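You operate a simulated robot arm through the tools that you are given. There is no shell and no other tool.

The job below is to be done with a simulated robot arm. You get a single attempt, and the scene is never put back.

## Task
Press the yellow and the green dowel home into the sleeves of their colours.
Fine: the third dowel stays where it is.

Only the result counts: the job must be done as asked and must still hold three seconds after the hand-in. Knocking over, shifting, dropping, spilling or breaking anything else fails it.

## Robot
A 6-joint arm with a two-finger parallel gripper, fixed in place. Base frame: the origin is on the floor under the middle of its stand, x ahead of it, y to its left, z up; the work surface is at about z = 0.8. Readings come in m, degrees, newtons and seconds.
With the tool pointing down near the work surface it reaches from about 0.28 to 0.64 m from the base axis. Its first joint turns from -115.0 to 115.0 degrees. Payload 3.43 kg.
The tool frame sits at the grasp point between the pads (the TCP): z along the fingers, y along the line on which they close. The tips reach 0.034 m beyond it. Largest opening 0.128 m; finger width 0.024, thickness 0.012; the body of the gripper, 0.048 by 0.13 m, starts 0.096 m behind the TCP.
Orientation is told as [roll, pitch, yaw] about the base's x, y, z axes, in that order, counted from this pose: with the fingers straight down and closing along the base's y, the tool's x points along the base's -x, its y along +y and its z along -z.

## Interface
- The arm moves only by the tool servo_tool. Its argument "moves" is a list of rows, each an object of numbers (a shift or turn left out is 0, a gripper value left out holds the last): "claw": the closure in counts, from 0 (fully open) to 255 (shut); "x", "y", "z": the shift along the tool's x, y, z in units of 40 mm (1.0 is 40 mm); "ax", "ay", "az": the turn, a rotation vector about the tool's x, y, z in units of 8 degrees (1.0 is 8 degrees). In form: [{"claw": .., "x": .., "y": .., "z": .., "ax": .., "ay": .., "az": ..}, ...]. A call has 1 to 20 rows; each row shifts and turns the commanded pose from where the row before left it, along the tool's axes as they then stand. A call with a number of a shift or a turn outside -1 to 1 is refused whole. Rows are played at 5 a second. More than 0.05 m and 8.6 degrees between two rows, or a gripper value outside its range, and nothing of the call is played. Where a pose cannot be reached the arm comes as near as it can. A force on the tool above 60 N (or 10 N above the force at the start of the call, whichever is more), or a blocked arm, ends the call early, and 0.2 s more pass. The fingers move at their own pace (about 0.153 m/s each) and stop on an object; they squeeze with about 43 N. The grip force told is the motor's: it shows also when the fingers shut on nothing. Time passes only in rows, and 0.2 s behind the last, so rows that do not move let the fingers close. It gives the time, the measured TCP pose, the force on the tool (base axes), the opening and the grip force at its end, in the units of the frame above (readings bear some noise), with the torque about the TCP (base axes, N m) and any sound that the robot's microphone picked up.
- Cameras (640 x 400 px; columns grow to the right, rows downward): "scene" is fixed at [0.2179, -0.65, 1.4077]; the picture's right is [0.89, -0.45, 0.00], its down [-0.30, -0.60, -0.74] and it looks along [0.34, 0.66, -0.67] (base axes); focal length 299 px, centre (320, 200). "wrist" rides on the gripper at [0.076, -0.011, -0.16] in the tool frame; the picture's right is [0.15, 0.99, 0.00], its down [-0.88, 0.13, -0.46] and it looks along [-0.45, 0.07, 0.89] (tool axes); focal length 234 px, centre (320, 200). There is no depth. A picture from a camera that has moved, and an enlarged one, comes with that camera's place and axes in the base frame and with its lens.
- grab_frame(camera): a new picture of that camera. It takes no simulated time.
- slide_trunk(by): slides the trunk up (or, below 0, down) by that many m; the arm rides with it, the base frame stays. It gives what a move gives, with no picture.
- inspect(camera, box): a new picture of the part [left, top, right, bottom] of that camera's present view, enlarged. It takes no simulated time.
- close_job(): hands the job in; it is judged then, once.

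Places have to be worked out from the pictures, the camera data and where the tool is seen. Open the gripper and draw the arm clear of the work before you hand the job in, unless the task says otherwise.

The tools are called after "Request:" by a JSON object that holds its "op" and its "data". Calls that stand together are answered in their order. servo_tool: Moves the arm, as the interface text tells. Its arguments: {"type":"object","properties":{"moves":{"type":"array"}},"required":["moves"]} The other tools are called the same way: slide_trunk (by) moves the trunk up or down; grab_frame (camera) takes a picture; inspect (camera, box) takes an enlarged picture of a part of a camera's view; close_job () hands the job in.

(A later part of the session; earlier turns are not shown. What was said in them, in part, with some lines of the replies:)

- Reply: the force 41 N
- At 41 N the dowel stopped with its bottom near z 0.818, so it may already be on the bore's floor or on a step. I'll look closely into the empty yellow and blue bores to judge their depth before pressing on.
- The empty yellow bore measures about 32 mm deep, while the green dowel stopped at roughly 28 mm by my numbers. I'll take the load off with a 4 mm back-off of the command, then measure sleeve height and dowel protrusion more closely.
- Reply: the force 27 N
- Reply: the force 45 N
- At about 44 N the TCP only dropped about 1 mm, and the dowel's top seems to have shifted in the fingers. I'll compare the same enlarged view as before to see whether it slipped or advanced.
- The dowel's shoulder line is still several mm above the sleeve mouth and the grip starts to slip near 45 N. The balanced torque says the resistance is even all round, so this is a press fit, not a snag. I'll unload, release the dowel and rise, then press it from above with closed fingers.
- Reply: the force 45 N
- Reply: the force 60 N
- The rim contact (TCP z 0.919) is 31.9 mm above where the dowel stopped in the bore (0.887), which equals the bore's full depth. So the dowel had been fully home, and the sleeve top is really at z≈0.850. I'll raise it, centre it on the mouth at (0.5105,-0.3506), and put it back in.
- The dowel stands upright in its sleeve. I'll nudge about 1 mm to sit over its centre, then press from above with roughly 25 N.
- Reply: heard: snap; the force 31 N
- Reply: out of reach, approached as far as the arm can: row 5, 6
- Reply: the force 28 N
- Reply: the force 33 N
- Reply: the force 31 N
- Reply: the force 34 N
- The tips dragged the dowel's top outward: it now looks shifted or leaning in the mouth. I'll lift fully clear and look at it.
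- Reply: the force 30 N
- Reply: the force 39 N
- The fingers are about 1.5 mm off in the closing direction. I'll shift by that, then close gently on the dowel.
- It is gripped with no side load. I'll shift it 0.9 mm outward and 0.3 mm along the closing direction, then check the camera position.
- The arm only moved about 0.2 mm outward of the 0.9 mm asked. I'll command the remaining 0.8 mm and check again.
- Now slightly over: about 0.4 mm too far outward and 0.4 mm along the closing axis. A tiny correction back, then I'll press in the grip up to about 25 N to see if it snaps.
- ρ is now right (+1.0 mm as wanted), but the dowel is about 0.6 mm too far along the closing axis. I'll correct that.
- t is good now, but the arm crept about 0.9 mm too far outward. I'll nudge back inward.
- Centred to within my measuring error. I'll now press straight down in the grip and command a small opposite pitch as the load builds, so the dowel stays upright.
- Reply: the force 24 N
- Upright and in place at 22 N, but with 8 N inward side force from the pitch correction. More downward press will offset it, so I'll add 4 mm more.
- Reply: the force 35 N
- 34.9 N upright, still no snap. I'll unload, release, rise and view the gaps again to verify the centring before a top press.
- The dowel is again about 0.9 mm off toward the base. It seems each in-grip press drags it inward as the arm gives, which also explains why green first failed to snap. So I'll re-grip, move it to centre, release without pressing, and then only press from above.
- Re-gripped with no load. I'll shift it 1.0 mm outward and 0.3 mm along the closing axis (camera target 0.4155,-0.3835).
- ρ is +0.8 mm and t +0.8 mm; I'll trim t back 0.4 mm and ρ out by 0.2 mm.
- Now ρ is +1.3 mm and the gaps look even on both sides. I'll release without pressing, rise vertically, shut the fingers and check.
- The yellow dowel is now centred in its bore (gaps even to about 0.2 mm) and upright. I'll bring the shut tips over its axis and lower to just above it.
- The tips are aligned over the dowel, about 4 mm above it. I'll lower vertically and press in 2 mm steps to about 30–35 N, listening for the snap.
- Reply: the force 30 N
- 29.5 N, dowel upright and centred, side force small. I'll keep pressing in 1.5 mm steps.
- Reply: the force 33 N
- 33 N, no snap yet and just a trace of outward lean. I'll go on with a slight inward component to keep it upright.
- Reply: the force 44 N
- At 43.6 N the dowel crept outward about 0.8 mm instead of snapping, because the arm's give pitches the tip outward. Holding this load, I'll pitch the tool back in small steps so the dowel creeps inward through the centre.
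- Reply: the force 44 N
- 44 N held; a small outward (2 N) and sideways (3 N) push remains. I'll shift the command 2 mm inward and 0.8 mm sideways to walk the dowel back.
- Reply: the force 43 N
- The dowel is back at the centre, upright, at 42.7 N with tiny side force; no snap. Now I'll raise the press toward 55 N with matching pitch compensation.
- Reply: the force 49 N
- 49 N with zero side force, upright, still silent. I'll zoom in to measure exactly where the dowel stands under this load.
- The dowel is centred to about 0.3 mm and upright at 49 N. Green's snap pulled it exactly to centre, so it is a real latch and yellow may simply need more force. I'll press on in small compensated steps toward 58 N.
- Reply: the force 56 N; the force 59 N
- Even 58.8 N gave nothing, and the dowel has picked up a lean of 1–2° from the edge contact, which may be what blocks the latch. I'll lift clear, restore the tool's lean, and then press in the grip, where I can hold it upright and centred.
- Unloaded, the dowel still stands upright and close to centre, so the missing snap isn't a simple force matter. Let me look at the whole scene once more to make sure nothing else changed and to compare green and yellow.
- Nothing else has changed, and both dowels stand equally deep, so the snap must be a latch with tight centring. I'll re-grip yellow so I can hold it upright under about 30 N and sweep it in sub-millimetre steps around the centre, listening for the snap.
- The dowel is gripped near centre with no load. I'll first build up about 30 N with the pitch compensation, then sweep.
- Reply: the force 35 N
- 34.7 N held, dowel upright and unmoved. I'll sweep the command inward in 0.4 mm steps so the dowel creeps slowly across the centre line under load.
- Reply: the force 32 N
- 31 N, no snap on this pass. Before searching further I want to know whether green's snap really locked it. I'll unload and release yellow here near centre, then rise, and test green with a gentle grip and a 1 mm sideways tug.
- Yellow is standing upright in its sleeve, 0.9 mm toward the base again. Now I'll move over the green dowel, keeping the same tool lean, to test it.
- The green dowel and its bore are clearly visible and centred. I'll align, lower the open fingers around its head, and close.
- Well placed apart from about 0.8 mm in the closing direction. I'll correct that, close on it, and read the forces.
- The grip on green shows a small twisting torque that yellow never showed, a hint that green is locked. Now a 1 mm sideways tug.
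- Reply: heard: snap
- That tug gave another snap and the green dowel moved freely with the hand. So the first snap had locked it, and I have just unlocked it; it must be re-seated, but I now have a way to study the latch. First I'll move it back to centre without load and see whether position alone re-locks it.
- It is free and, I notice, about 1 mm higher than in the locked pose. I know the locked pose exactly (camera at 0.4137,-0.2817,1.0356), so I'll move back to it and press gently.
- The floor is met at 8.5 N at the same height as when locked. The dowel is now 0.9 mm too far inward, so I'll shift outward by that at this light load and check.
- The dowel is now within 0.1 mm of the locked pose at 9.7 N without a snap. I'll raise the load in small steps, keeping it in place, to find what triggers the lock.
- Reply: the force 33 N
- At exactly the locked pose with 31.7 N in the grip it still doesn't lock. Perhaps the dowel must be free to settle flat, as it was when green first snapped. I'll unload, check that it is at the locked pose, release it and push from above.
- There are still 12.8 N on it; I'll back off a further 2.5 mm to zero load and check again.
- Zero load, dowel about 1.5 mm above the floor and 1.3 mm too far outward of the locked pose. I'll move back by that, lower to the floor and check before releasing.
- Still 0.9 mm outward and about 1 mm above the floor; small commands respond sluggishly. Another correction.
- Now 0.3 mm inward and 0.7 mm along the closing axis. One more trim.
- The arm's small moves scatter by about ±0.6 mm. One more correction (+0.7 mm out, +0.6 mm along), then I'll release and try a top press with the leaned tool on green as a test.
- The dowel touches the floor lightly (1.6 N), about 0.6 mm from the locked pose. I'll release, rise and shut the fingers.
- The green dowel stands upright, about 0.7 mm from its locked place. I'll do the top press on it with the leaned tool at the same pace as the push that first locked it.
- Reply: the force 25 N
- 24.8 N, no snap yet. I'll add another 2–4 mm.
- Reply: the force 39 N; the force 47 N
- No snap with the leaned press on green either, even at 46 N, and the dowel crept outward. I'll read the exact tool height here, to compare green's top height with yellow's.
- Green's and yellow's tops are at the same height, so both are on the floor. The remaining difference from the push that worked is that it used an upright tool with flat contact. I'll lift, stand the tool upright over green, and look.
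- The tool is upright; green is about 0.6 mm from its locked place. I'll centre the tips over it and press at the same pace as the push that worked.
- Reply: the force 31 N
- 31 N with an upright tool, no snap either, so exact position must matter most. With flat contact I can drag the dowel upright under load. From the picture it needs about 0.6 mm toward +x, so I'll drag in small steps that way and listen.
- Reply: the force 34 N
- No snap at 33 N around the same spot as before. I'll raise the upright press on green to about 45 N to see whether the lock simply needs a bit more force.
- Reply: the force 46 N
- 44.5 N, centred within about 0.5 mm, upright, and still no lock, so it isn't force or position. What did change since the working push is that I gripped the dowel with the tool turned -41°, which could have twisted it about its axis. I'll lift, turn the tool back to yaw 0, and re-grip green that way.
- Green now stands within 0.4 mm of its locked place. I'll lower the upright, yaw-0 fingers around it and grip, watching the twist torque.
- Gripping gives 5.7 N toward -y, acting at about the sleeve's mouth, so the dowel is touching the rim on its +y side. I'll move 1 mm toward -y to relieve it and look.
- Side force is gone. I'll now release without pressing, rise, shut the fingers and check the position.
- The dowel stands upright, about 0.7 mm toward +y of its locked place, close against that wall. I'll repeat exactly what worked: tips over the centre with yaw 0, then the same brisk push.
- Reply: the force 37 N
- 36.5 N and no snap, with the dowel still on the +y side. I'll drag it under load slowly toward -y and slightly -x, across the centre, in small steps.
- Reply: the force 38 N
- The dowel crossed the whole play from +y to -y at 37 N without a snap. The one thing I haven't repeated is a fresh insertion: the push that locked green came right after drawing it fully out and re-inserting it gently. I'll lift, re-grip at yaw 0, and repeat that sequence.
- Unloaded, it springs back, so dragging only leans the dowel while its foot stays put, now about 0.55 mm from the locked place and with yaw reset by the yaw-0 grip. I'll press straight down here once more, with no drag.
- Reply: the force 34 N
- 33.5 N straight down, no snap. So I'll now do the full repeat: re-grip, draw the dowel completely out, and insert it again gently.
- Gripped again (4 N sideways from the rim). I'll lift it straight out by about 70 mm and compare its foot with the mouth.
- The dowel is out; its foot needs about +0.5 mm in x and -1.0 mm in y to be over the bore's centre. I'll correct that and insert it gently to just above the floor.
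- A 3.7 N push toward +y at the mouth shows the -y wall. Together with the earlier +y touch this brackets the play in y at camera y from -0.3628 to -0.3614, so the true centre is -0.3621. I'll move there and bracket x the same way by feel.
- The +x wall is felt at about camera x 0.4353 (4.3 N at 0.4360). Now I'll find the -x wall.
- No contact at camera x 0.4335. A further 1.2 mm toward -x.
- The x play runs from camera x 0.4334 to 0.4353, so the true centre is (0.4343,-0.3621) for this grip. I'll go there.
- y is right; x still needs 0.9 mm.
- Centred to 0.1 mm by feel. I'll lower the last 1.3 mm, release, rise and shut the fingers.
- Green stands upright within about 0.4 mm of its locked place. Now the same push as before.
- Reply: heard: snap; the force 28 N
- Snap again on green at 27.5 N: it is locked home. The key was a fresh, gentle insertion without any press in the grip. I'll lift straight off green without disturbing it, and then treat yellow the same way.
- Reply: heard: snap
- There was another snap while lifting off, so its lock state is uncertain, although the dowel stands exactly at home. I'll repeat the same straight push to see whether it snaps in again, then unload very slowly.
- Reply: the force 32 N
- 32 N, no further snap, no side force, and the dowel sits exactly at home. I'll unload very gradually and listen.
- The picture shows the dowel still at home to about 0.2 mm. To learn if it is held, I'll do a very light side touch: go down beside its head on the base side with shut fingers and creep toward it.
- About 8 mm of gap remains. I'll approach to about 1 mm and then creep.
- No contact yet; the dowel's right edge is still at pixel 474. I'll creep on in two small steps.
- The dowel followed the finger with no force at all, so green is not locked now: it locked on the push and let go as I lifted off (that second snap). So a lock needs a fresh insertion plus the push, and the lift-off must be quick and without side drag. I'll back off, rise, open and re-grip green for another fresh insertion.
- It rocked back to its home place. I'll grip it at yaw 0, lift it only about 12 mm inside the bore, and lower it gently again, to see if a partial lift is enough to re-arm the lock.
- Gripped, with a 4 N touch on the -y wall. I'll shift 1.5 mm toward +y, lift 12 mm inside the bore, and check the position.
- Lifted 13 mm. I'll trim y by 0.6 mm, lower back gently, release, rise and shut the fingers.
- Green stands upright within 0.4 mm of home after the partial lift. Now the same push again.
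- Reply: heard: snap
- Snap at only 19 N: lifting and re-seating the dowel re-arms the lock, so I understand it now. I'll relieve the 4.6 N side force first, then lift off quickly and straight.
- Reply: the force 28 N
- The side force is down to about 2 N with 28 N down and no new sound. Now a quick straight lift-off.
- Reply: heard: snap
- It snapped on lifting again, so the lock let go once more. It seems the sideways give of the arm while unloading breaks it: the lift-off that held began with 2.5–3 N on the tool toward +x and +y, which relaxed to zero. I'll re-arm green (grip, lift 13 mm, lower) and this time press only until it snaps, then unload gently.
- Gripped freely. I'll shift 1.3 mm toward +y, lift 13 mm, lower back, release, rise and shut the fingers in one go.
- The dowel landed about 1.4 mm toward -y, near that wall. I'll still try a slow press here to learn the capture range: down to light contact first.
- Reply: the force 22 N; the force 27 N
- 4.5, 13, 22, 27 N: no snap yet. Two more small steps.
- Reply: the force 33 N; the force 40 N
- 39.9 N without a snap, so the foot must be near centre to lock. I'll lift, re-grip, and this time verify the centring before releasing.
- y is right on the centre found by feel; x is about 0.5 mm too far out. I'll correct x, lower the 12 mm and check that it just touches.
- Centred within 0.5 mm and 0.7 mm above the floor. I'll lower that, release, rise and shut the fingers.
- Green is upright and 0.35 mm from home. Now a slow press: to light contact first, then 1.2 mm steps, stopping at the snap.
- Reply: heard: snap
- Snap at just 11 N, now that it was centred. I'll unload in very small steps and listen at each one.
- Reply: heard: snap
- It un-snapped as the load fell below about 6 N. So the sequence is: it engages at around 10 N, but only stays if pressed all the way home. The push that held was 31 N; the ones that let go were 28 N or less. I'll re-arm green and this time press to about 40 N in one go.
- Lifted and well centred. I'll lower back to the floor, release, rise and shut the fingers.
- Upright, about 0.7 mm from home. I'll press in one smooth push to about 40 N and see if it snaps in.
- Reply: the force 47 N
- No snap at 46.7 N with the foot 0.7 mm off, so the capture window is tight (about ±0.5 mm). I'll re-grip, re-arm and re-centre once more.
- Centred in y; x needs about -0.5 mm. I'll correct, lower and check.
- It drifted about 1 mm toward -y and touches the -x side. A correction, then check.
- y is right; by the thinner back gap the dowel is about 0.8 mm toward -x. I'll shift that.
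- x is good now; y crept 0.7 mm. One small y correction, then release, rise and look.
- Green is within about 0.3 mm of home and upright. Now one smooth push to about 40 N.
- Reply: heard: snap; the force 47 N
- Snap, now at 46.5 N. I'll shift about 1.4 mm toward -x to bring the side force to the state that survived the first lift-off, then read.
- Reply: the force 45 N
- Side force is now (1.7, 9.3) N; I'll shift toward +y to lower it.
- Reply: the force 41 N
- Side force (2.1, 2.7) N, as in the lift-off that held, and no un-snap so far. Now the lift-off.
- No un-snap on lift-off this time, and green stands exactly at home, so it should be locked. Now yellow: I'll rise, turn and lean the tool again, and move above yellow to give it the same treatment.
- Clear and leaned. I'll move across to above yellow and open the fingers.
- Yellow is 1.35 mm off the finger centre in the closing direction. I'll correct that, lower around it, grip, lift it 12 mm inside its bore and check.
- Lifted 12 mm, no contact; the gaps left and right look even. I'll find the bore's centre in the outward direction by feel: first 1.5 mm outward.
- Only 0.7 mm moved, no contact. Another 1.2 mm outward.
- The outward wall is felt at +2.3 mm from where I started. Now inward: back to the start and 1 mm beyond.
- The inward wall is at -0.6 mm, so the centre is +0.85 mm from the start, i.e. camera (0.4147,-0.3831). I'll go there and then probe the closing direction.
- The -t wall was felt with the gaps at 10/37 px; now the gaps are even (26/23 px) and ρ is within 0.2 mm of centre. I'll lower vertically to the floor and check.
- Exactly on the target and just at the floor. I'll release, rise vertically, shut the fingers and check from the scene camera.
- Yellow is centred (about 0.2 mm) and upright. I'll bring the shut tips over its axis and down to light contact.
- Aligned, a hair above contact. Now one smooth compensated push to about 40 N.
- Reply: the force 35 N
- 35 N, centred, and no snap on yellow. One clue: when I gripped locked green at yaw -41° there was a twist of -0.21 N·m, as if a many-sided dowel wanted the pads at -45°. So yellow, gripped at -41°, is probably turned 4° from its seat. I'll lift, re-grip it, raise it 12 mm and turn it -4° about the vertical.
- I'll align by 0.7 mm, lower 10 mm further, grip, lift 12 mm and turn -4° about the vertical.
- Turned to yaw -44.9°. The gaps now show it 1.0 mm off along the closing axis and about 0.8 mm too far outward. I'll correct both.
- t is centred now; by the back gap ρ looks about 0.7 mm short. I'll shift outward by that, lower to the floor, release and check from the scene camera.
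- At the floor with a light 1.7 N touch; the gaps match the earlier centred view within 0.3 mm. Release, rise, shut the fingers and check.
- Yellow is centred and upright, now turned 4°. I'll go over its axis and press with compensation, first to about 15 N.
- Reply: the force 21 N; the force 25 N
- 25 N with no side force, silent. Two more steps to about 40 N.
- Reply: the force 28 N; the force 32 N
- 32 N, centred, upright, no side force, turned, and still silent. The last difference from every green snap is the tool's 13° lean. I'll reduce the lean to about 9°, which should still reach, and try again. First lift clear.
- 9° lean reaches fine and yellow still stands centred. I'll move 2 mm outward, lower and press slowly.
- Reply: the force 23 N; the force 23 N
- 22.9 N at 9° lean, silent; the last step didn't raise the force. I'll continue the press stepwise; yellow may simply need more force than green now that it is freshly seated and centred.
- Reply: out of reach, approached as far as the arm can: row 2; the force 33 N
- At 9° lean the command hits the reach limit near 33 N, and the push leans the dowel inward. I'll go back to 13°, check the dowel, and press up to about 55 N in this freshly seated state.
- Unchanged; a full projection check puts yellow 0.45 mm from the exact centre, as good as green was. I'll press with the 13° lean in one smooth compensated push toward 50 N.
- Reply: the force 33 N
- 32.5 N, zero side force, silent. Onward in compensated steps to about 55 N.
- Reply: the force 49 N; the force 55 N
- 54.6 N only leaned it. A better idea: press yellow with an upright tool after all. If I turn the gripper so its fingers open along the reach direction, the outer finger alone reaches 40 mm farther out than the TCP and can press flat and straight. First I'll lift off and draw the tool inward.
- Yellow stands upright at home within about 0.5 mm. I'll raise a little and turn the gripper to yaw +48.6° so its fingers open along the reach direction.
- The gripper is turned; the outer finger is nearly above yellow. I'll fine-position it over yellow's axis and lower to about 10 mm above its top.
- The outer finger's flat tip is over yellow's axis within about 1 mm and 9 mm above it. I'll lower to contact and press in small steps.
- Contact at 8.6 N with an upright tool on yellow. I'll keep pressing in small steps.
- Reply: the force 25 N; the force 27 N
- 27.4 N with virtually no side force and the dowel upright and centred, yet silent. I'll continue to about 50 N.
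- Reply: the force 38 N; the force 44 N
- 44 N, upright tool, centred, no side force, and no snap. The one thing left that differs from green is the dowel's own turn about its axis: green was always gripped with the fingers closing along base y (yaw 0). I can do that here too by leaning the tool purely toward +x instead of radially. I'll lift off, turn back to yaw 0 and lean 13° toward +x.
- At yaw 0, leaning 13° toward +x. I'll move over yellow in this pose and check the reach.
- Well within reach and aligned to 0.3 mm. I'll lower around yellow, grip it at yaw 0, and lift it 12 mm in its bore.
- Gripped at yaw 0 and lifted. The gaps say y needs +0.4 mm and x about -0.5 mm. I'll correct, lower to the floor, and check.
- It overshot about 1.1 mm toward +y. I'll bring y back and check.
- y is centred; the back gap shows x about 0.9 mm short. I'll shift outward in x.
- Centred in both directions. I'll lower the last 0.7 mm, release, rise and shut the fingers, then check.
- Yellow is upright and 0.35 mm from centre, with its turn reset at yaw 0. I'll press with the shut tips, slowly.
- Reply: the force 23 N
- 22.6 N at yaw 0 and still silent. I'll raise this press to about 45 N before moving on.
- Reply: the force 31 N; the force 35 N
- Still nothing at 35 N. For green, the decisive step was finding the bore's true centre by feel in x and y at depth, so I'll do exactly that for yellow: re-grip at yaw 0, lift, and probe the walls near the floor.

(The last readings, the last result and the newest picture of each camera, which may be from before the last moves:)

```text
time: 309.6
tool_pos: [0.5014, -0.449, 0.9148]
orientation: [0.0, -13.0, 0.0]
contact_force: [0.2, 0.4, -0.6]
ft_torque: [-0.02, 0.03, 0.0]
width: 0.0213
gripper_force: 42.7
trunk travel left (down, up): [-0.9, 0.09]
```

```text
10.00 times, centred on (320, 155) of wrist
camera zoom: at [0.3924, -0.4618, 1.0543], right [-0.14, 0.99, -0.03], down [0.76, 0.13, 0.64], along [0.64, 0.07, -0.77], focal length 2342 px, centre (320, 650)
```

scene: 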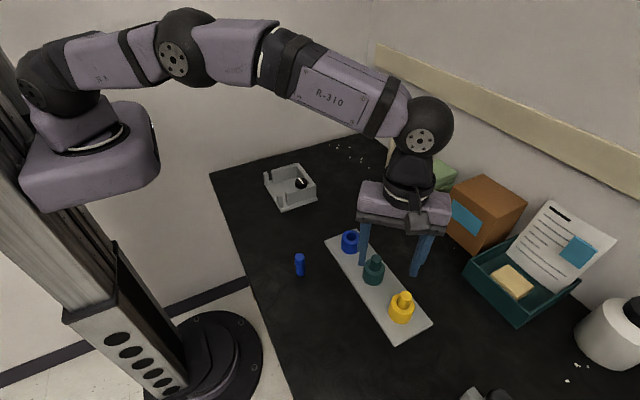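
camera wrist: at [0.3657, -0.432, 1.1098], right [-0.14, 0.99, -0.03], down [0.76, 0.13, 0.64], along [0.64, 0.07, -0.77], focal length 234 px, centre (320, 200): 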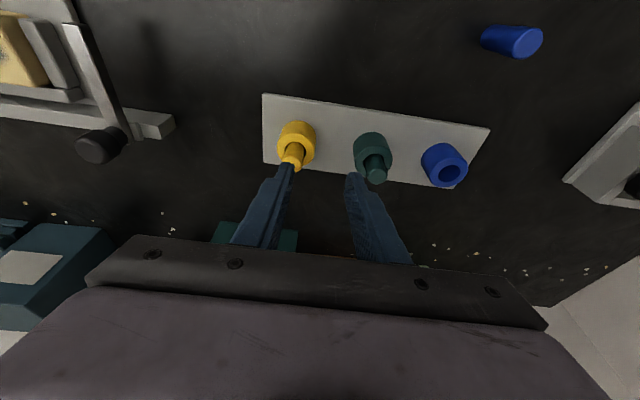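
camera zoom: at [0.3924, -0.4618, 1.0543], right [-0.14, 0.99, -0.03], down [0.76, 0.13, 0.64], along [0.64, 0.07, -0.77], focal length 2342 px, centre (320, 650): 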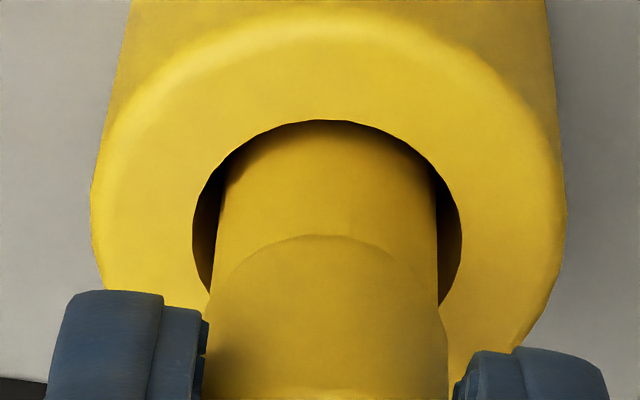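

Gripped and lifted. I'll lower to about 2 mm above the floor and probe y both ways.

Request:
{"op": "servo_tool", "data": {"moves": [{"x": 0.03, "z": 0.122}, {"x": 0.027, "z": 0.12}, {}, {"y": 0.03}, {}, {}]}}

Request:
{"op": "inspect", "data": {"camera": "wrist", "box": [288, 135, 352, 175]}}

Request:
{"op": "servo_tool", "data": {"moves": [{"y": 0.025}, {}, {}]}}

Request:
{"op": "inspect", "data": {"camera": "wrist", "box": [288, 135, 352, 175]}}

```text
time: 311.0
tool_pos: [0.5007, -0.4488, 0.9058]
orientation: [0.1, -12.9, 0.0]
contact_force: [-0.2, -0.8, -1.4]
ft_torque: [-0.03, 0.05, 0.0]
width: 0.0218
gripper_force: 42.8
trunk travel left (down, up): [-0.9, 0.09]
```

```text
10.00 times, centred on (320, 155) of wrist
camera zoom: at [0.3917, -0.4606, 1.0446], right [-0.14, 0.99, -0.03], down [0.76, 0.13, 0.64], along [0.64, 0.07, -0.77], focal length 2342 px, centre (320, 650)
```

zoom: 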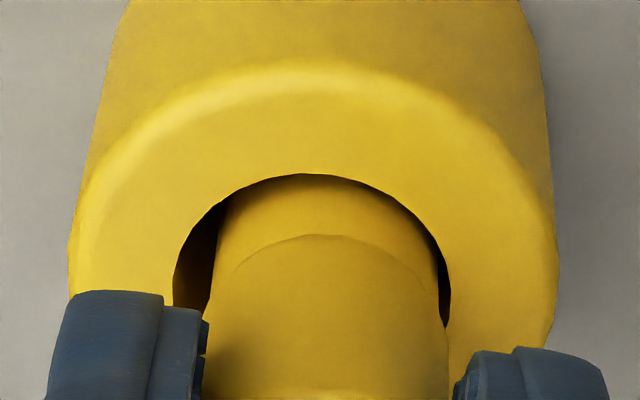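

```text
time: 311.8
tool_pos: [0.5007, -0.4488, 0.9061]
orientation: [0.0, -12.9, 0.0]
contact_force: [-2.6, -5.4, -1.4]
ft_torque: [-0.28, 0.15, -0.03]
width: 0.0215
gripper_force: 42.9
trunk travel left (down, up): [-0.9, 0.09]
```

```text
10.00 times, centred on (320, 155) of wrist
camera zoom: at [0.3917, -0.4603, 1.0447], right [-0.14, 0.99, -0.03], down [0.76, 0.13, 0.64], along [0.64, 0.07, -0.77], focal length 2342 px, centre (320, 650)
```

zoom: 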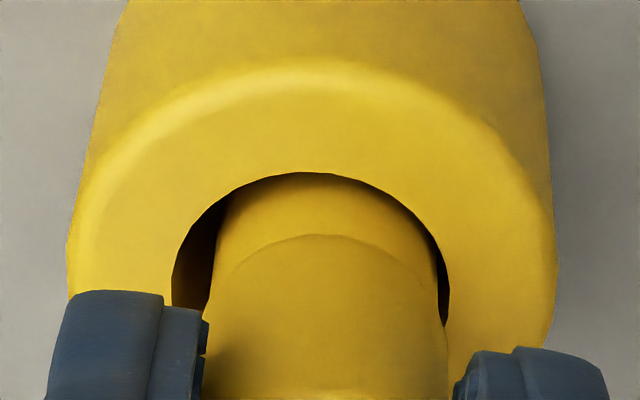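

The +y wall is at camera y -0.4606 (5.4 N at -0.4603). Now the other way.

Request:
{"op": "servo_tool", "data": {"moves": [{"y": -0.05}, {"y": -0.04}, {}, {}]}}

Request:
{"op": "inspect", "data": {"camera": "wrist", "box": [288, 135, 352, 175]}}

Request:
{"op": "servo_tool", "data": {"moves": [{"y": -0.02}, {}, {}]}}

Request:
{"op": "inspect", "data": {"camera": "wrist", "box": [288, 135, 352, 175]}}

```text
time: 312.8
tool_pos: [0.5032, -0.451, 0.9051]
orientation: [-0.1, -13.0, 0.1]
contact_force: [0.6, -1.0, -0.4]
ft_torque: [0.04, 0.02, -0.01]
width: 0.0218
gripper_force: 43.2
trunk travel left (down, up): [-0.9, 0.09]
```

```text
10.00 times, centred on (320, 155) of wrist
camera zoom: at [0.3931, -0.4633, 1.0444], right [-0.14, 0.99, -0.03], down [0.76, 0.13, 0.64], along [0.64, 0.07, -0.77], focal length 2342 px, centre (320, 650)
```

zoom: 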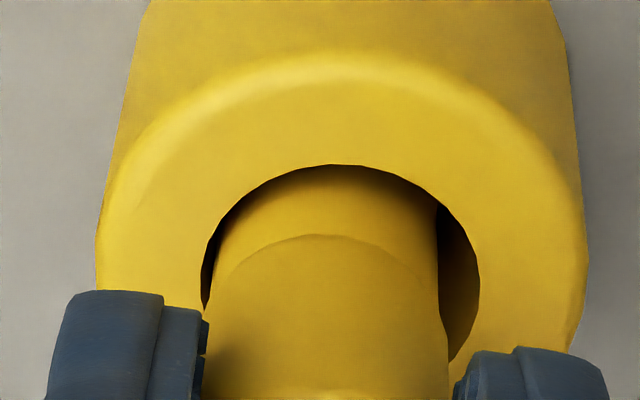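

```text
time: 313.6
tool_pos: [0.5024, -0.4506, 0.9056]
orientation: [0.1, -13.0, -0.1]
contact_force: [1.6, 2.5, -2.0]
ft_torque: [0.12, -0.04, 0.03]
width: 0.0216
gripper_force: 43.1
trunk travel left (down, up): [-0.9, 0.09]
```

```text
10.00 times, centred on (320, 155) of wrist
camera zoom: at [0.393, -0.4634, 1.0448], right [-0.14, 0.99, -0.03], down [0.76, 0.13, 0.64], along [0.64, 0.07, -0.77], focal length 2342 px, centre (320, 650)
```

zoom: 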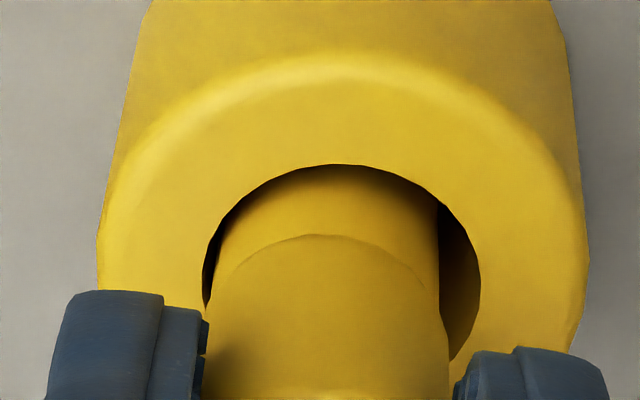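

The -y wall is at -0.4633, so the y centre is -0.4620. I'll go there and probe x.

Request:
{"op": "servo_tool", "data": {"moves": [{"y": 0.036}, {}, {"x": -0.04, "z": 0.009}, {}, {}]}}

Request:
{"op": "inspect", "data": {"camera": "wrist", "box": [288, 135, 352, 175]}}

Request:
{"op": "servo_tool", "data": {"moves": [{"x": -0.025, "z": 0.006}, {}, {}]}}

Request:
{"op": "inspect", "data": {"camera": "wrist", "box": [288, 135, 352, 175]}}

```text
time: 314.8
tool_pos: [0.5033, -0.4524, 0.9061]
orientation: [0.0, -13.0, 0.0]
contact_force: [-7.6, -0.7, 1.2]
ft_torque: [-0.06, 0.42, 0.01]
width: 0.0221
gripper_force: 43.2
trunk travel left (down, up): [-0.9, 0.09]
```

```text
10.00 times, centred on (320, 155) of wrist
camera zoom: at [0.3933, -0.4631, 1.0448], right [-0.14, 0.99, -0.03], down [0.76, 0.13, 0.64], along [0.64, 0.07, -0.77], focal length 2342 px, centre (320, 650)
```

zoom: 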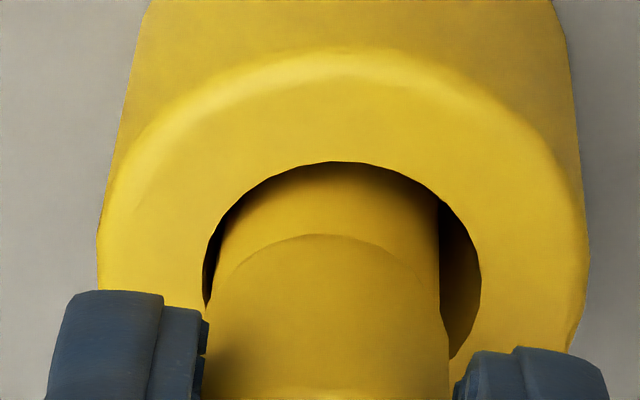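

```text
time: 315.6
tool_pos: [0.5037, -0.4518, 0.9068]
orientation: [0.1, -12.9, 0.1]
contact_force: [-13.3, -1.4, 0.2]
ft_torque: [-0.09, 0.75, -0.07]
width: 0.0217
gripper_force: 43.5
trunk travel left (down, up): [-0.9, 0.09]
```

```text
10.00 times, centred on (320, 155) of wrist
camera zoom: at [0.3936, -0.4633, 1.0447], right [-0.14, 0.99, -0.03], down [0.76, 0.13, 0.64], along [0.64, 0.07, -0.77], focal length 2342 px, centre (320, 650)
```

zoom: 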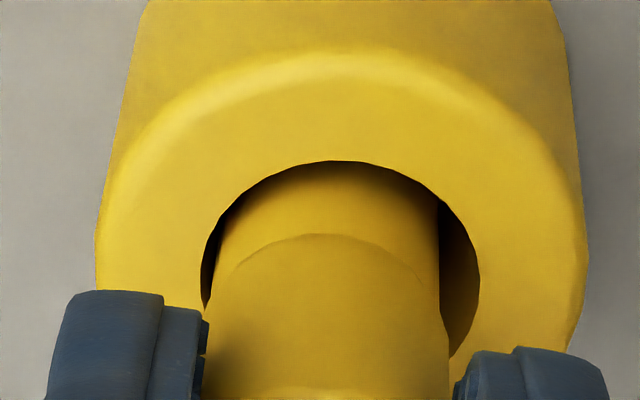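

The +x wall is met early here (13 N at camera x 0.3936), and the dowel slid along it toward -y. I'll back off inward and re-centre y.

Request:
{"op": "servo_tool", "data": {"moves": [{"x": 0.05, "z": -0.012}, {}, {"y": 0.03}, {}, {}]}}

Request:
{"op": "inspect", "data": {"camera": "wrist", "box": [288, 135, 352, 175]}}

Request:
{"op": "servo_tool", "data": {"moves": [{"x": 0.04, "z": -0.009}, {}, {}]}}

Request:
{"op": "inspect", "data": {"camera": "wrist", "box": [288, 135, 352, 175]}}

```text
time: 316.8
tool_pos: [0.5025, -0.4502, 0.9067]
orientation: [0.1, -13.1, 0.0]
contact_force: [-1.7, -1.2, -0.9]
ft_torque: [-0.06, 0.1, 0.0]
width: 0.0219
gripper_force: 43.4
trunk travel left (down, up): [-0.9, 0.09]
```

```text
10.00 times, centred on (320, 155) of wrist
camera zoom: at [0.393, -0.4623, 1.0447], right [-0.14, 0.99, -0.03], down [0.75, 0.13, 0.64], along [0.64, 0.07, -0.77], focal length 2342 px, centre (320, 650)
```

zoom: 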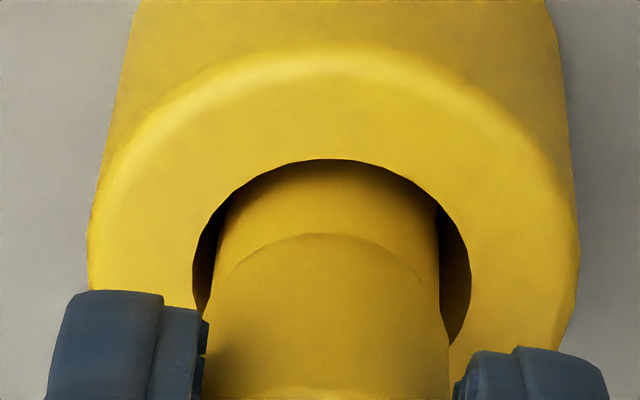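

```text
time: 317.6
tool_pos: [0.5012, -0.4498, 0.906]
orientation: [0.0, -13.1, 0.0]
contact_force: [0.7, 0.2, -1.5]
ft_torque: [0.03, 0.04, 0.0]
width: 0.0217
gripper_force: 42.8
trunk travel left (down, up): [-0.9, 0.09]
```

```text
10.00 times, centred on (320, 155) of wrist
camera zoom: at [0.3911, -0.4621, 1.0443], right [-0.14, 0.99, -0.03], down [0.76, 0.13, 0.64], along [0.64, 0.07, -0.77], focal length 2342 px, centre (320, 650)
```

zoom: 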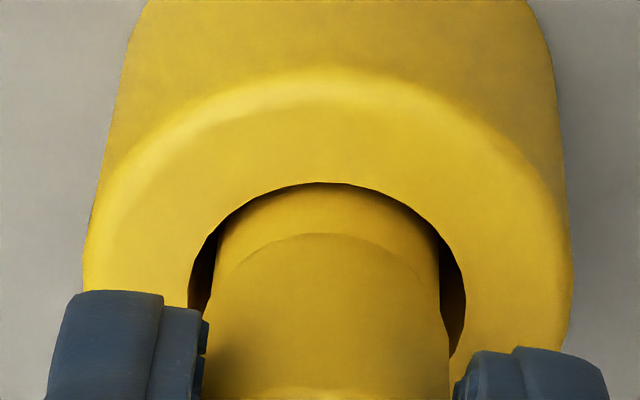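

At camera x 0.3930 the +x wall is just touched; at 0.3911 it's free. Now further inward for the -x wall.

Request:
{"op": "servo_tool", "data": {"moves": [{"x": 0.025, "z": -0.006}, {}, {}]}}

Request:
{"op": "inspect", "data": {"camera": "wrist", "box": [288, 135, 352, 175]}}

Request:
{"op": "servo_tool", "data": {"moves": [{"x": 0.025, "z": -0.006}, {}, {}]}}

Request:
{"op": "inspect", "data": {"camera": "wrist", "box": [288, 135, 352, 175]}}

```text
time: 318.4
tool_pos: [0.4997, -0.4492, 0.9055]
orientation: [0.0, -12.9, 0.0]
contact_force: [1.5, -1.5, -1.1]
ft_torque: [-0.02, -0.09, 0.0]
width: 0.0216
gripper_force: 42.9
trunk travel left (down, up): [-0.9, 0.09]
```

```text
10.00 times, centred on (320, 155) of wrist
camera zoom: at [0.3907, -0.4618, 1.0438], right [-0.14, 0.99, -0.03], down [0.76, 0.13, 0.64], along [0.64, 0.07, -0.77], focal length 2342 px, centre (320, 650)
```

zoom: 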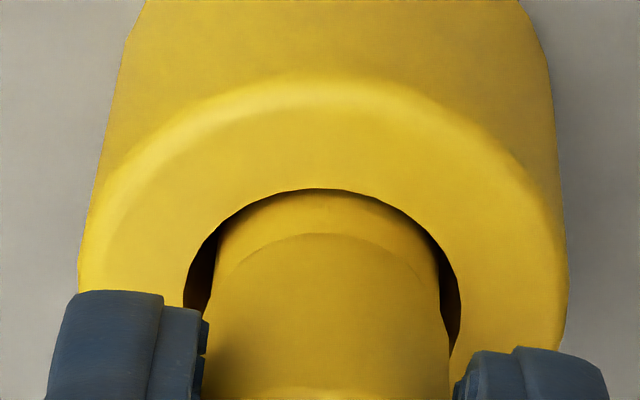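

```text
time: 319.2
tool_pos: [0.501, -0.4504, 0.9046]
orientation: [-0.2, -13.2, 0.0]
contact_force: [8.9, -0.2, 0.9]
ft_torque: [0.0, -0.45, -0.01]
width: 0.0218
gripper_force: 43.5
trunk travel left (down, up): [-0.9, 0.09]
```

```text
10.00 times, centred on (320, 155) of wrist
camera zoom: at [0.3903, -0.4616, 1.0436], right [-0.14, 0.99, -0.03], down [0.75, 0.13, 0.64], along [0.64, 0.07, -0.77], focal length 2342 px, centre (320, 650)
```

zoom: 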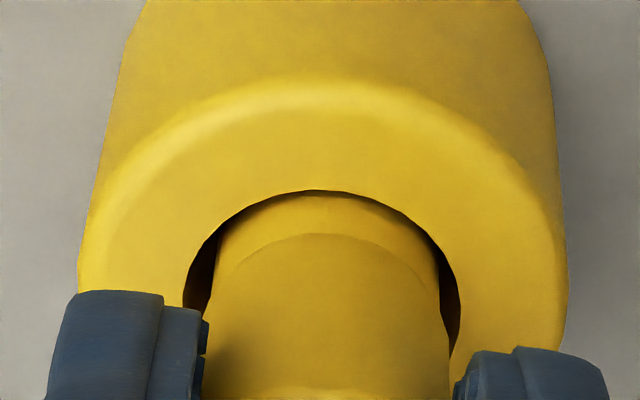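

The -x wall is at 0.3907, so the centre by feel is camera (0.3918,-0.4620). I'll go there.

Request:
{"op": "servo_tool", "data": {"moves": [{"x": -0.045, "y": -0.006, "z": 0.01}, {}, {}]}}

Request:
{"op": "inspect", "data": {"camera": "wrist", "box": [288, 135, 352, 175]}}

```text
time: 320.0
tool_pos: [0.4989, -0.4511, 0.9055]
orientation: [0.0, -12.9, 0.0]
contact_force: [5.8, 0.4, -1.2]
ft_torque: [0.02, -0.26, -0.02]
width: 0.0219
gripper_force: 43.5
trunk travel left (down, up): [-0.9, 0.09]
```

```text
10.00 times, centred on (320, 155) of wrist
camera zoom: at [0.3908, -0.4619, 1.0438], right [-0.14, 0.99, -0.03], down [0.76, 0.13, 0.64], along [0.64, 0.07, -0.77], focal length 2342 px, centre (320, 650)
```

zoom: 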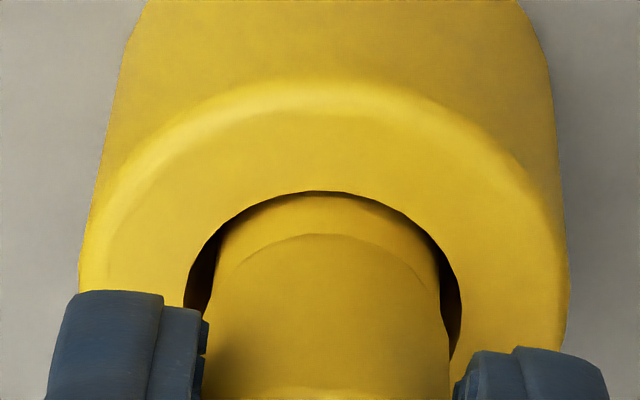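

Still pressing the -x wall with 5.8 N; I'll move another millimetre outward.

Request:
{"op": "servo_tool", "data": {"moves": [{"x": -0.025, "z": 0.006}, {}, {}]}}

Request:
{"op": "inspect", "data": {"camera": "wrist", "box": [288, 135, 352, 175]}}

```text
time: 320.8
tool_pos: [0.5006, -0.45, 0.9062]
orientation: [0.0, -12.9, -0.1]
contact_force: [0.6, 0.5, -1.1]
ft_torque: [0.0, 0.01, -0.01]
width: 0.0217
gripper_force: 43.3
trunk travel left (down, up): [-0.9, 0.09]
```

```text
10.00 times, centred on (320, 155) of wrist
camera zoom: at [0.3917, -0.4619, 1.0439], right [-0.14, 0.99, -0.03], down [0.76, 0.13, 0.64], along [0.64, 0.07, -0.77], focal length 2342 px, centre (320, 650)
```

zoom: 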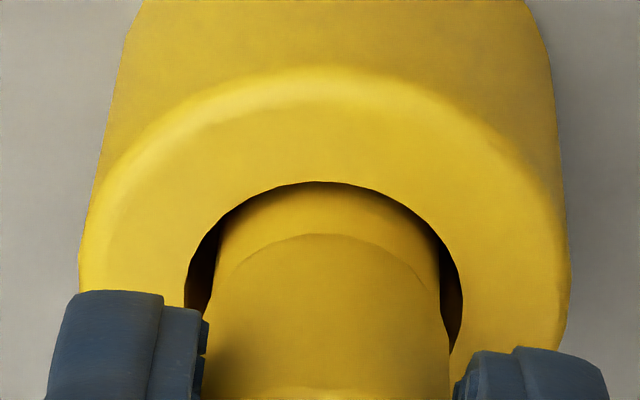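

Nearly there; by the back-gap scale (walls at 45 and 74, now 52, centre 60) it needs 0.5 mm more. I'll shift that, lower to the floor and check.

Request:
{"op": "servo_tool", "data": {"moves": [{"x": -0.013, "z": 0.003}, {}, {"x": 0.008, "z": 0.036}, {}, {}]}}

Request:
{"op": "inspect", "data": {"camera": "wrist", "box": [288, 135, 352, 175]}}

```text
time: 322.0
tool_pos: [0.5008, -0.4501, 0.9038]
orientation: [0.0, -13.0, 0.1]
contact_force: [-0.7, -0.6, -0.7]
ft_torque: [0.01, 0.01, -0.01]
width: 0.0217
gripper_force: 43.1
trunk travel left (down, up): [-0.9, 0.09]
```

```text
10.00 times, centred on (320, 155) of wrist
camera zoom: at [0.392, -0.462, 1.0428], right [-0.14, 0.99, -0.03], down [0.76, 0.13, 0.64], along [0.64, 0.07, -0.77], focal length 2342 px, centre (320, 650)
```

zoom: 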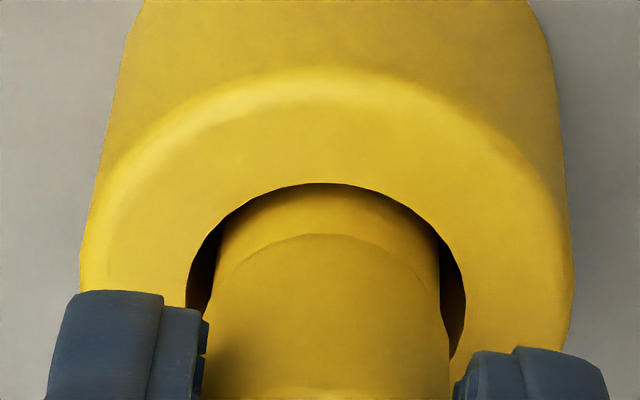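

Centred by feel within about 0.3 mm. Lower half a millimetre, release, rise, shut the fingers and check.

Request:
{"op": "servo_tool", "data": {"moves": [{"x": 0.003, "z": 0.014}, {}, {"claw": 205}, {"claw": 190}, {"claw": 165}, {}, {"x": -0.05, "z": -0.2}, {"x": -0.13, "z": -0.56}, {"x": -0.08, "z": -0.34}, {"claw": 255}, {}, {}]}}

Request:
{"op": "inspect", "data": {"camera": "scene", "box": [386, 288, 418, 308]}}

Request:
{"op": "inspect", "data": {"camera": "wrist", "box": [272, 100, 368, 160]}}

```text
time: 324.6
tool_pos: [0.5009, -0.4511, 0.95]
orientation: [0.0, -13.0, 0.0]
contact_force: [0.2, 0.3, -0.3]
ft_torque: [-0.03, 0.02, -0.02]
width: 0.0003
gripper_force: 32.8
trunk travel left (down, up): [-0.9, 0.09]
```

```text
16.00 times, centred on (402, 298) of scene
camera zoom: at [0.2179, -0.65, 1.4077], right [0.89, -0.45, 0.0], down [-0.3, -0.6, -0.74], along [0.34, 0.66, -0.67], focal length 4781 px, centre (-992, -1368)
```

zoom: 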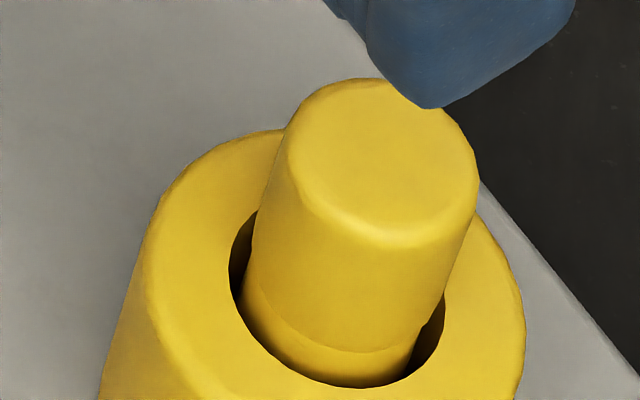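

```text
6.67 times, centred on (320, 130) of wrist
camera zoom: at [0.3911, -0.4634, 1.0889], right [-0.14, 0.99, -0.03], down [0.76, 0.13, 0.64], along [0.64, 0.07, -0.77], focal length 1561 px, centre (320, 667)
```

zoom: 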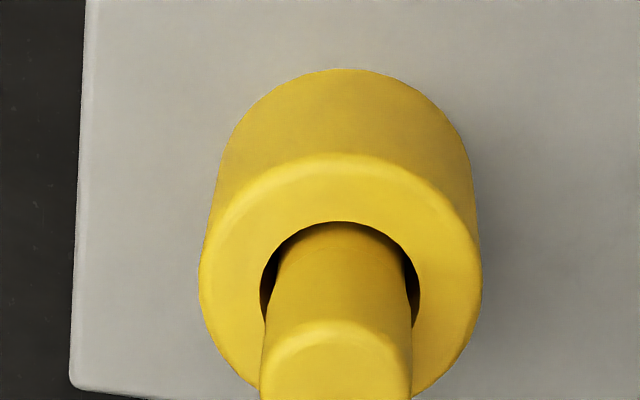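

Same spot as before, so yellow truly is at its centre. The straightest push so far was the upright outer finger (no side force), which I took only to 44 N. I'll repeat that from this fresh seating with more force. First I'll withdraw, stand the tool up and turn it.

Request:
{"op": "servo_tool", "data": {"moves": [{"x": -0.1, "z": -0.45}, {"x": 0.6, "z": -0.14}, {"ay": 0.81}, {"ay": 0.815}, {"az": -1.0}, {"az": -1.0}, {"az": -1.0}, {"az": -1.0}, {"az": -1.0}, {"az": -1.0}, {"az": -0.075, "claw": 127}, {}, {}]}}

Request:
{"op": "grab_frame", "data": {"camera": "wrist"}}

```text
time: 327.4
tool_pos: [0.4701, -0.4425, 0.9668]
orientation: [0.0, -0.1, 48.6]
contact_force: [-0.4, -0.2, 0.1]
ft_torque: [-0.01, -0.03, -0.01]
width: 0.0641
gripper_force: 0.1
out of reach, approached as far as the arm can: row 4
trunk travel left (down, up): [-0.9, 0.09]
```

```text
taken
camera wrist: at [0.4292, -0.5071, 1.1279], right [-0.84, 0.54, 0.0], down [0.48, 0.75, 0.46], along [0.25, 0.38, -0.89], focal length 234 px, centre (320, 200)
```

wrist: 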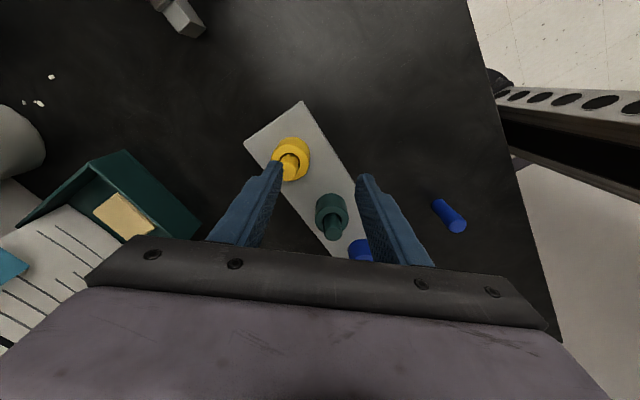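

Turned upright at yaw 48.6°. I'll place the outer finger over yellow's axis and lower to about 10 mm above.

Request:
{"op": "servo_tool", "data": {"moves": [{"x": -0.248, "y": 0.044}, {"x": -0.248, "y": 0.044}, {"z": 0.5}, {"z": 0.55}, {}, {}]}}

Request:
{"op": "inspect", "data": {"camera": "wrist", "box": [208, 100, 336, 180]}}

Request:
{"op": "inspect", "data": {"camera": "scene", "box": [362, 265, 442, 315]}}

```text
time: 328.8
tool_pos: [0.4815, -0.425, 0.9263]
orientation: [0.0, -0.1, 48.6]
contact_force: [-0.8, 1.0, 0.2]
ft_torque: [0.02, 0.03, 0.01]
width: 0.0645
gripper_force: 0.0
trunk travel left (down, up): [-0.9, 0.09]
```

```text
5.00 times, centred on (272, 140) of wrist
camera zoom: at [0.44, -0.4896, 1.0863], right [-0.84, 0.54, 0.0], down [0.48, 0.75, 0.46], along [0.25, 0.38, -0.89], focal length 1171 px, centre (560, 500)
```

zoom: 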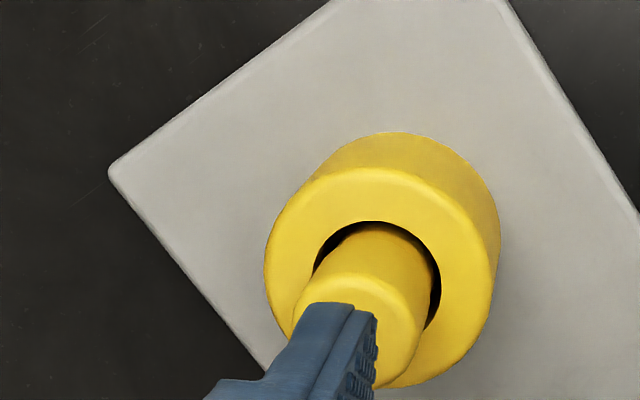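

```text
8.00 times, centred on (402, 290) of scene
camera zoom: at [0.2179, -0.65, 1.4077], right [0.89, -0.45, 0.0], down [-0.3, -0.6, -0.74], along [0.34, 0.66, -0.67], focal length 2390 px, centre (-336, -520)
```

zoom: 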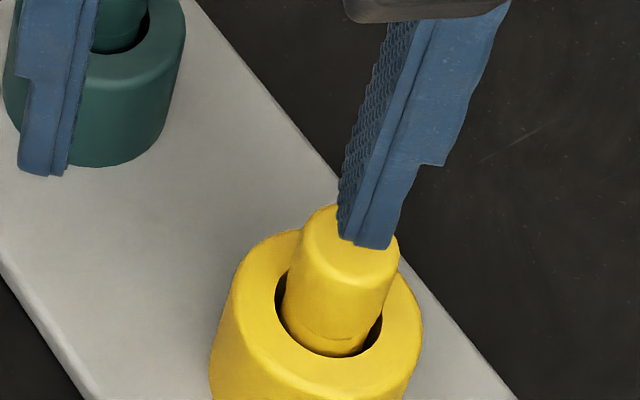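

The outer finger is over yellow's axis to within 0.4 mm. Now a smooth push to about 30 N.

Request:
{"op": "servo_tool", "data": {"moves": [{"z": 0.25}, {"z": 0.1}, {"z": 0.1}, {"z": 0.08}, {}]}}

Request:
{"op": "servo_tool", "data": {"moves": [{"z": 0.06, "ax": -0.02}, {"z": 0.06, "ax": -0.02}, {}]}}

Request:
{"op": "inspect", "data": {"camera": "scene", "box": [386, 288, 418, 308]}}

```text
time: 330.0
tool_pos: [0.481, -0.4261, 0.916]
orientation: [-1.1, 0.0, 48.6]
contact_force: [0.1, 4.4, 40.5]
ft_torque: [-0.76, -1.02, 0.08]
width: 0.0625
gripper_force: 0.0
trunk travel left (down, up): [-0.9, 0.09]
heard: snap
```

```text
time: 330.8
tool_pos: [0.4814, -0.4256, 0.9147]
orientation: [-1.4, 0.1, 48.7]
contact_force: [-0.7, 9.8, 55.4]
ft_torque: [-0.8, -1.43, 0.24]
width: 0.061
gripper_force: 0.0
trunk travel left (down, up): [-0.9, 0.09]
```

```text
16.00 times, centred on (402, 298) of scene
camera zoom: at [0.2179, -0.65, 1.4077], right [0.89, -0.45, 0.0], down [-0.3, -0.6, -0.74], along [0.34, 0.66, -0.67], focal length 4781 px, centre (-992, -1368)
```

zoom: 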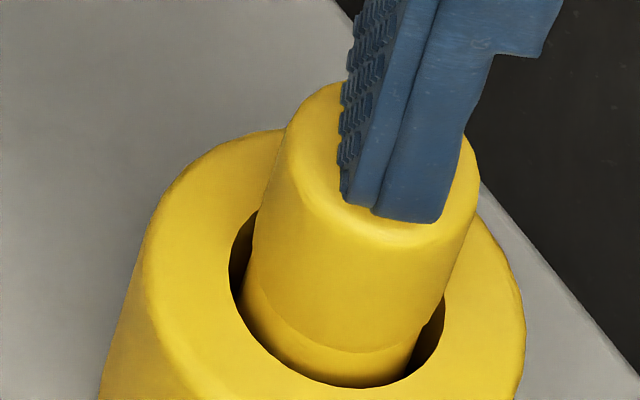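

Snap on yellow at 40 N, and it is still holding at 55 N. Before unloading I'll relieve the 9.8 N side force by shifting about 1.2 mm toward +y in small steps.

Request:
{"op": "servo_tool", "data": {"moves": [{"x": -0.011, "y": 0.01}, {"x": -0.011, "y": 0.01}, {}]}}

```text
time: 331.6
tool_pos: [0.4804, -0.4242, 0.9151]
orientation: [-1.5, 0.1, 48.5]
contact_force: [2.2, 10.2, 56.2]
ft_torque: [-0.9, -1.54, 0.37]
width: 0.0622
gripper_force: 0.1
trunk travel left (down, up): [-0.9, 0.09]
```

Side force is unchanged at (2.2, 10.2). I'll shift further toward +y.

Request:
{"op": "servo_tool", "data": {"moves": [{"x": -0.018, "y": 0.016}, {"x": -0.018, "y": 0.016}, {}]}}

```text
time: 332.4
tool_pos: [0.4823, -0.4247, 0.9146]
orientation: [-1.5, 0.1, 48.5]
contact_force: [-1.6, 2.1, 53.8]
ft_torque: [-1.12, -1.37, 0.14]
width: 0.0636
gripper_force: 0.1
trunk travel left (down, up): [-0.9, 0.09]
```

Side force is down to about 2.6 N with 54 N down, still locked. Now a quick straight lift-off.

Request:
{"op": "servo_tool", "data": {"moves": [{"z": -0.7}, {"z": -0.8}, {"z": -0.4}, {}]}}

Request:
{"op": "inspect", "data": {"camera": "scene", "box": [386, 288, 418, 308]}}

Request:
{"op": "inspect", "data": {"camera": "scene", "box": [356, 252, 388, 272]}}

```text
time: 333.4
tool_pos: [0.4792, -0.4216, 0.9768]
orientation: [0.4, 0.0, 48.6]
contact_force: [0.2, 0.1, -0.1]
ft_torque: [0.0, 0.0, -0.01]
width: 0.0643
gripper_force: 0.0
trunk travel left (down, up): [-0.9, 0.09]
```

```text
16.00 times, centred on (402, 298) of scene
camera zoom: at [0.2179, -0.65, 1.4077], right [0.89, -0.45, 0.0], down [-0.3, -0.6, -0.74], along [0.34, 0.66, -0.67], focal length 4781 px, centre (-992, -1368)
```

zoom: 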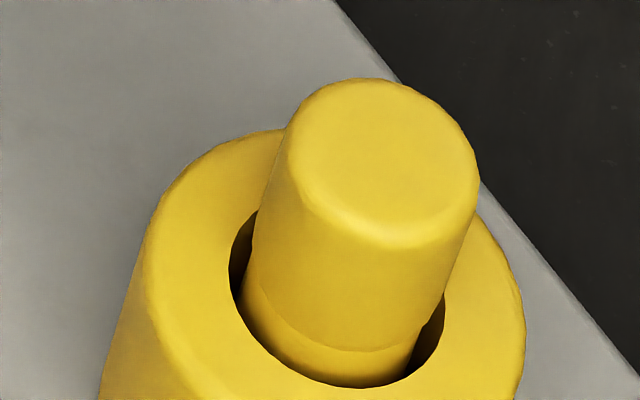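

```text
16.00 times, centred on (372, 262) of scene
camera zoom: at [0.2179, -0.65, 1.4077], right [0.89, -0.45, 0.0], down [-0.3, -0.6, -0.74], along [0.34, 0.66, -0.67], focal length 4781 px, centre (-512, -792)
```

zoom: 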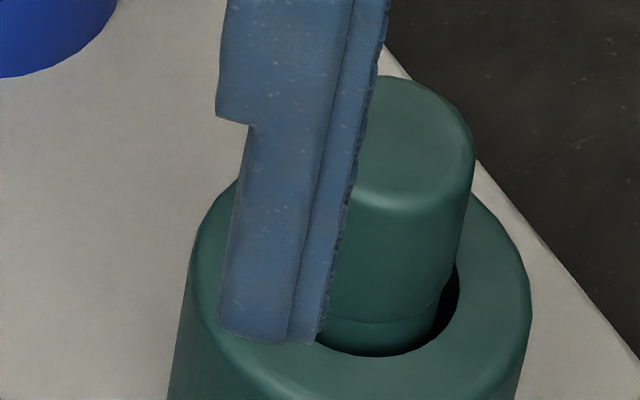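

No un-snap on lift-off: yellow is home and locked like green. Now I'll raise the arm straight up, well clear of the work, and open the gripper.

Request:
{"op": "servo_tool", "data": {"moves": [{"z": -0.8}, {"z": -0.9}, {"z": -0.9}, {"z": -0.9}, {"z": -0.9, "claw": 0}, {}, {}]}}

Request:
{"op": "grab_frame", "data": {"camera": "scene"}}

Request:
{"op": "inspect", "data": {"camera": "scene", "box": [330, 220, 450, 340]}}

Request:
{"op": "inspect", "data": {"camera": "scene", "box": [356, 252, 388, 272]}}

```text
time: 335.0
tool_pos: [0.4675, -0.4049, 1.1467]
orientation: [0.3, 0.0, 48.6]
contact_force: [-0.2, 0.5, 0.0]
ft_torque: [-0.01, 0.01, 0.04]
width: 0.1277
gripper_force: 0.0
out of reach, approached as far as the arm can: row 3, 4, 5
trunk travel left (down, up): [-0.9, 0.09]
```

```text
taken
```

scene: 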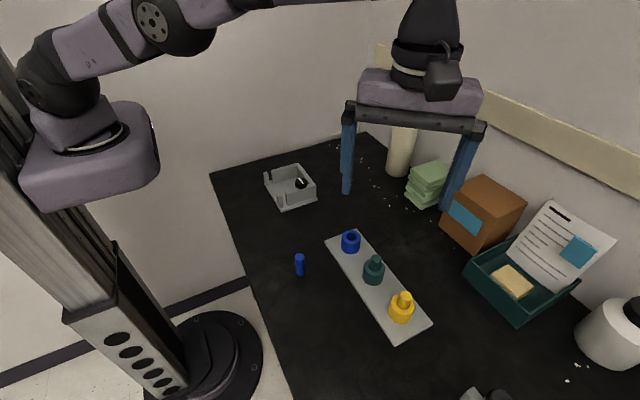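

```text
3.33 times, centred on (390, 280) of scene
camera zoom: at [0.2179, -0.65, 1.4077], right [0.89, -0.45, 0.0], down [-0.3, -0.6, -0.74], along [0.34, 0.66, -0.67], focal length 996 px, centre (87, -67)
```

zoom: 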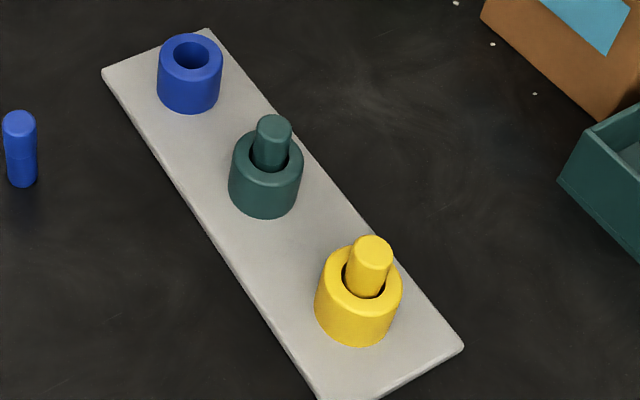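

```text
16.00 times, centred on (372, 262) of scene
camera zoom: at [0.2179, -0.65, 1.4077], right [0.89, -0.45, 0.0], down [-0.3, -0.6, -0.74], along [0.34, 0.66, -0.67], focal length 4781 px, centre (-512, -792)
```

zoom: 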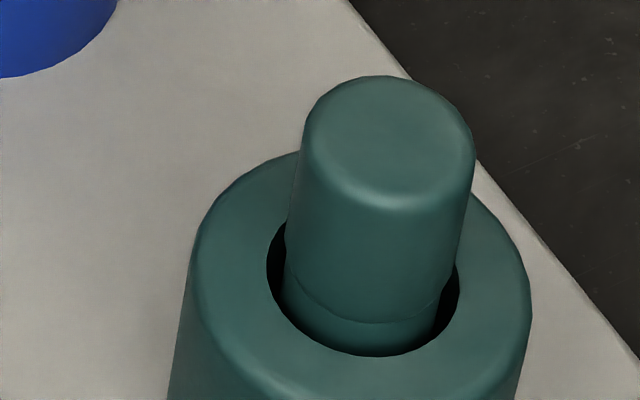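

Both dowels stand upright and home in their own sleeves; the blue dowel, plate and other items are undisturbed. I'll draw the open arm back a bit more from over the work before handing in.

Request:
{"op": "servo_tool", "data": {"moves": [{"x": -0.41, "y": 0.94}, {"x": -0.41, "y": 0.94}, {"x": -0.41, "y": 0.94}, {"x": -0.41, "y": 0.94}, {}, {}]}}

Request:
{"op": "grab_frame", "data": {"camera": "scene"}}

```text
time: 336.4
tool_pos: [0.3991, -0.2582, 1.1458]
orientation: [0.3, 0.0, 48.7]
contact_force: [0.0, 0.0, 0.7]
ft_torque: [-0.03, 0.02, -0.02]
width: 0.1282
gripper_force: 0.2
trunk travel left (down, up): [-0.9, 0.09]
```

```text
taken
```

scene: 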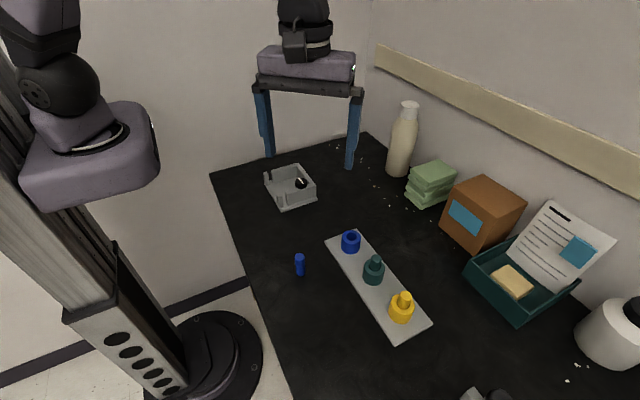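

The final picture shows green and yellow home in their sleeves, blue left where it was, everything else in place, and the arm clear with the gripper open. I'm handing the job in.

Request:
{"op": "close_job", "data": {}}

```text
The job is handed in.
```

I've handed the job in with the green and yellow dowels standing upright in the sleeves of their colours. The blue dowel is where it started, nothing else looks disturbed, and the arm is back with the gripper open.

- **Seating:** Both dowels are down on the sleeve floor; on green I checked this by touch, about 32 mm below the rim. Each gave an audible snap on its last press, under about 45 N for green and 40 N for yellow. Neither snapped loose again when I lifted off.
- **Not fully proven:** Several earlier presses on green snapped in and let go again as I lifted. I did not test the final hold on either dowel with a side push, because an earlier 1 mm tug had unlocked green.
- **Yellow's reach:** The yellow sleeve is beyond the arm's straight-down reach. I placed that dowel with a leaned tool, then pressed it upright with one finger of the opened gripper.
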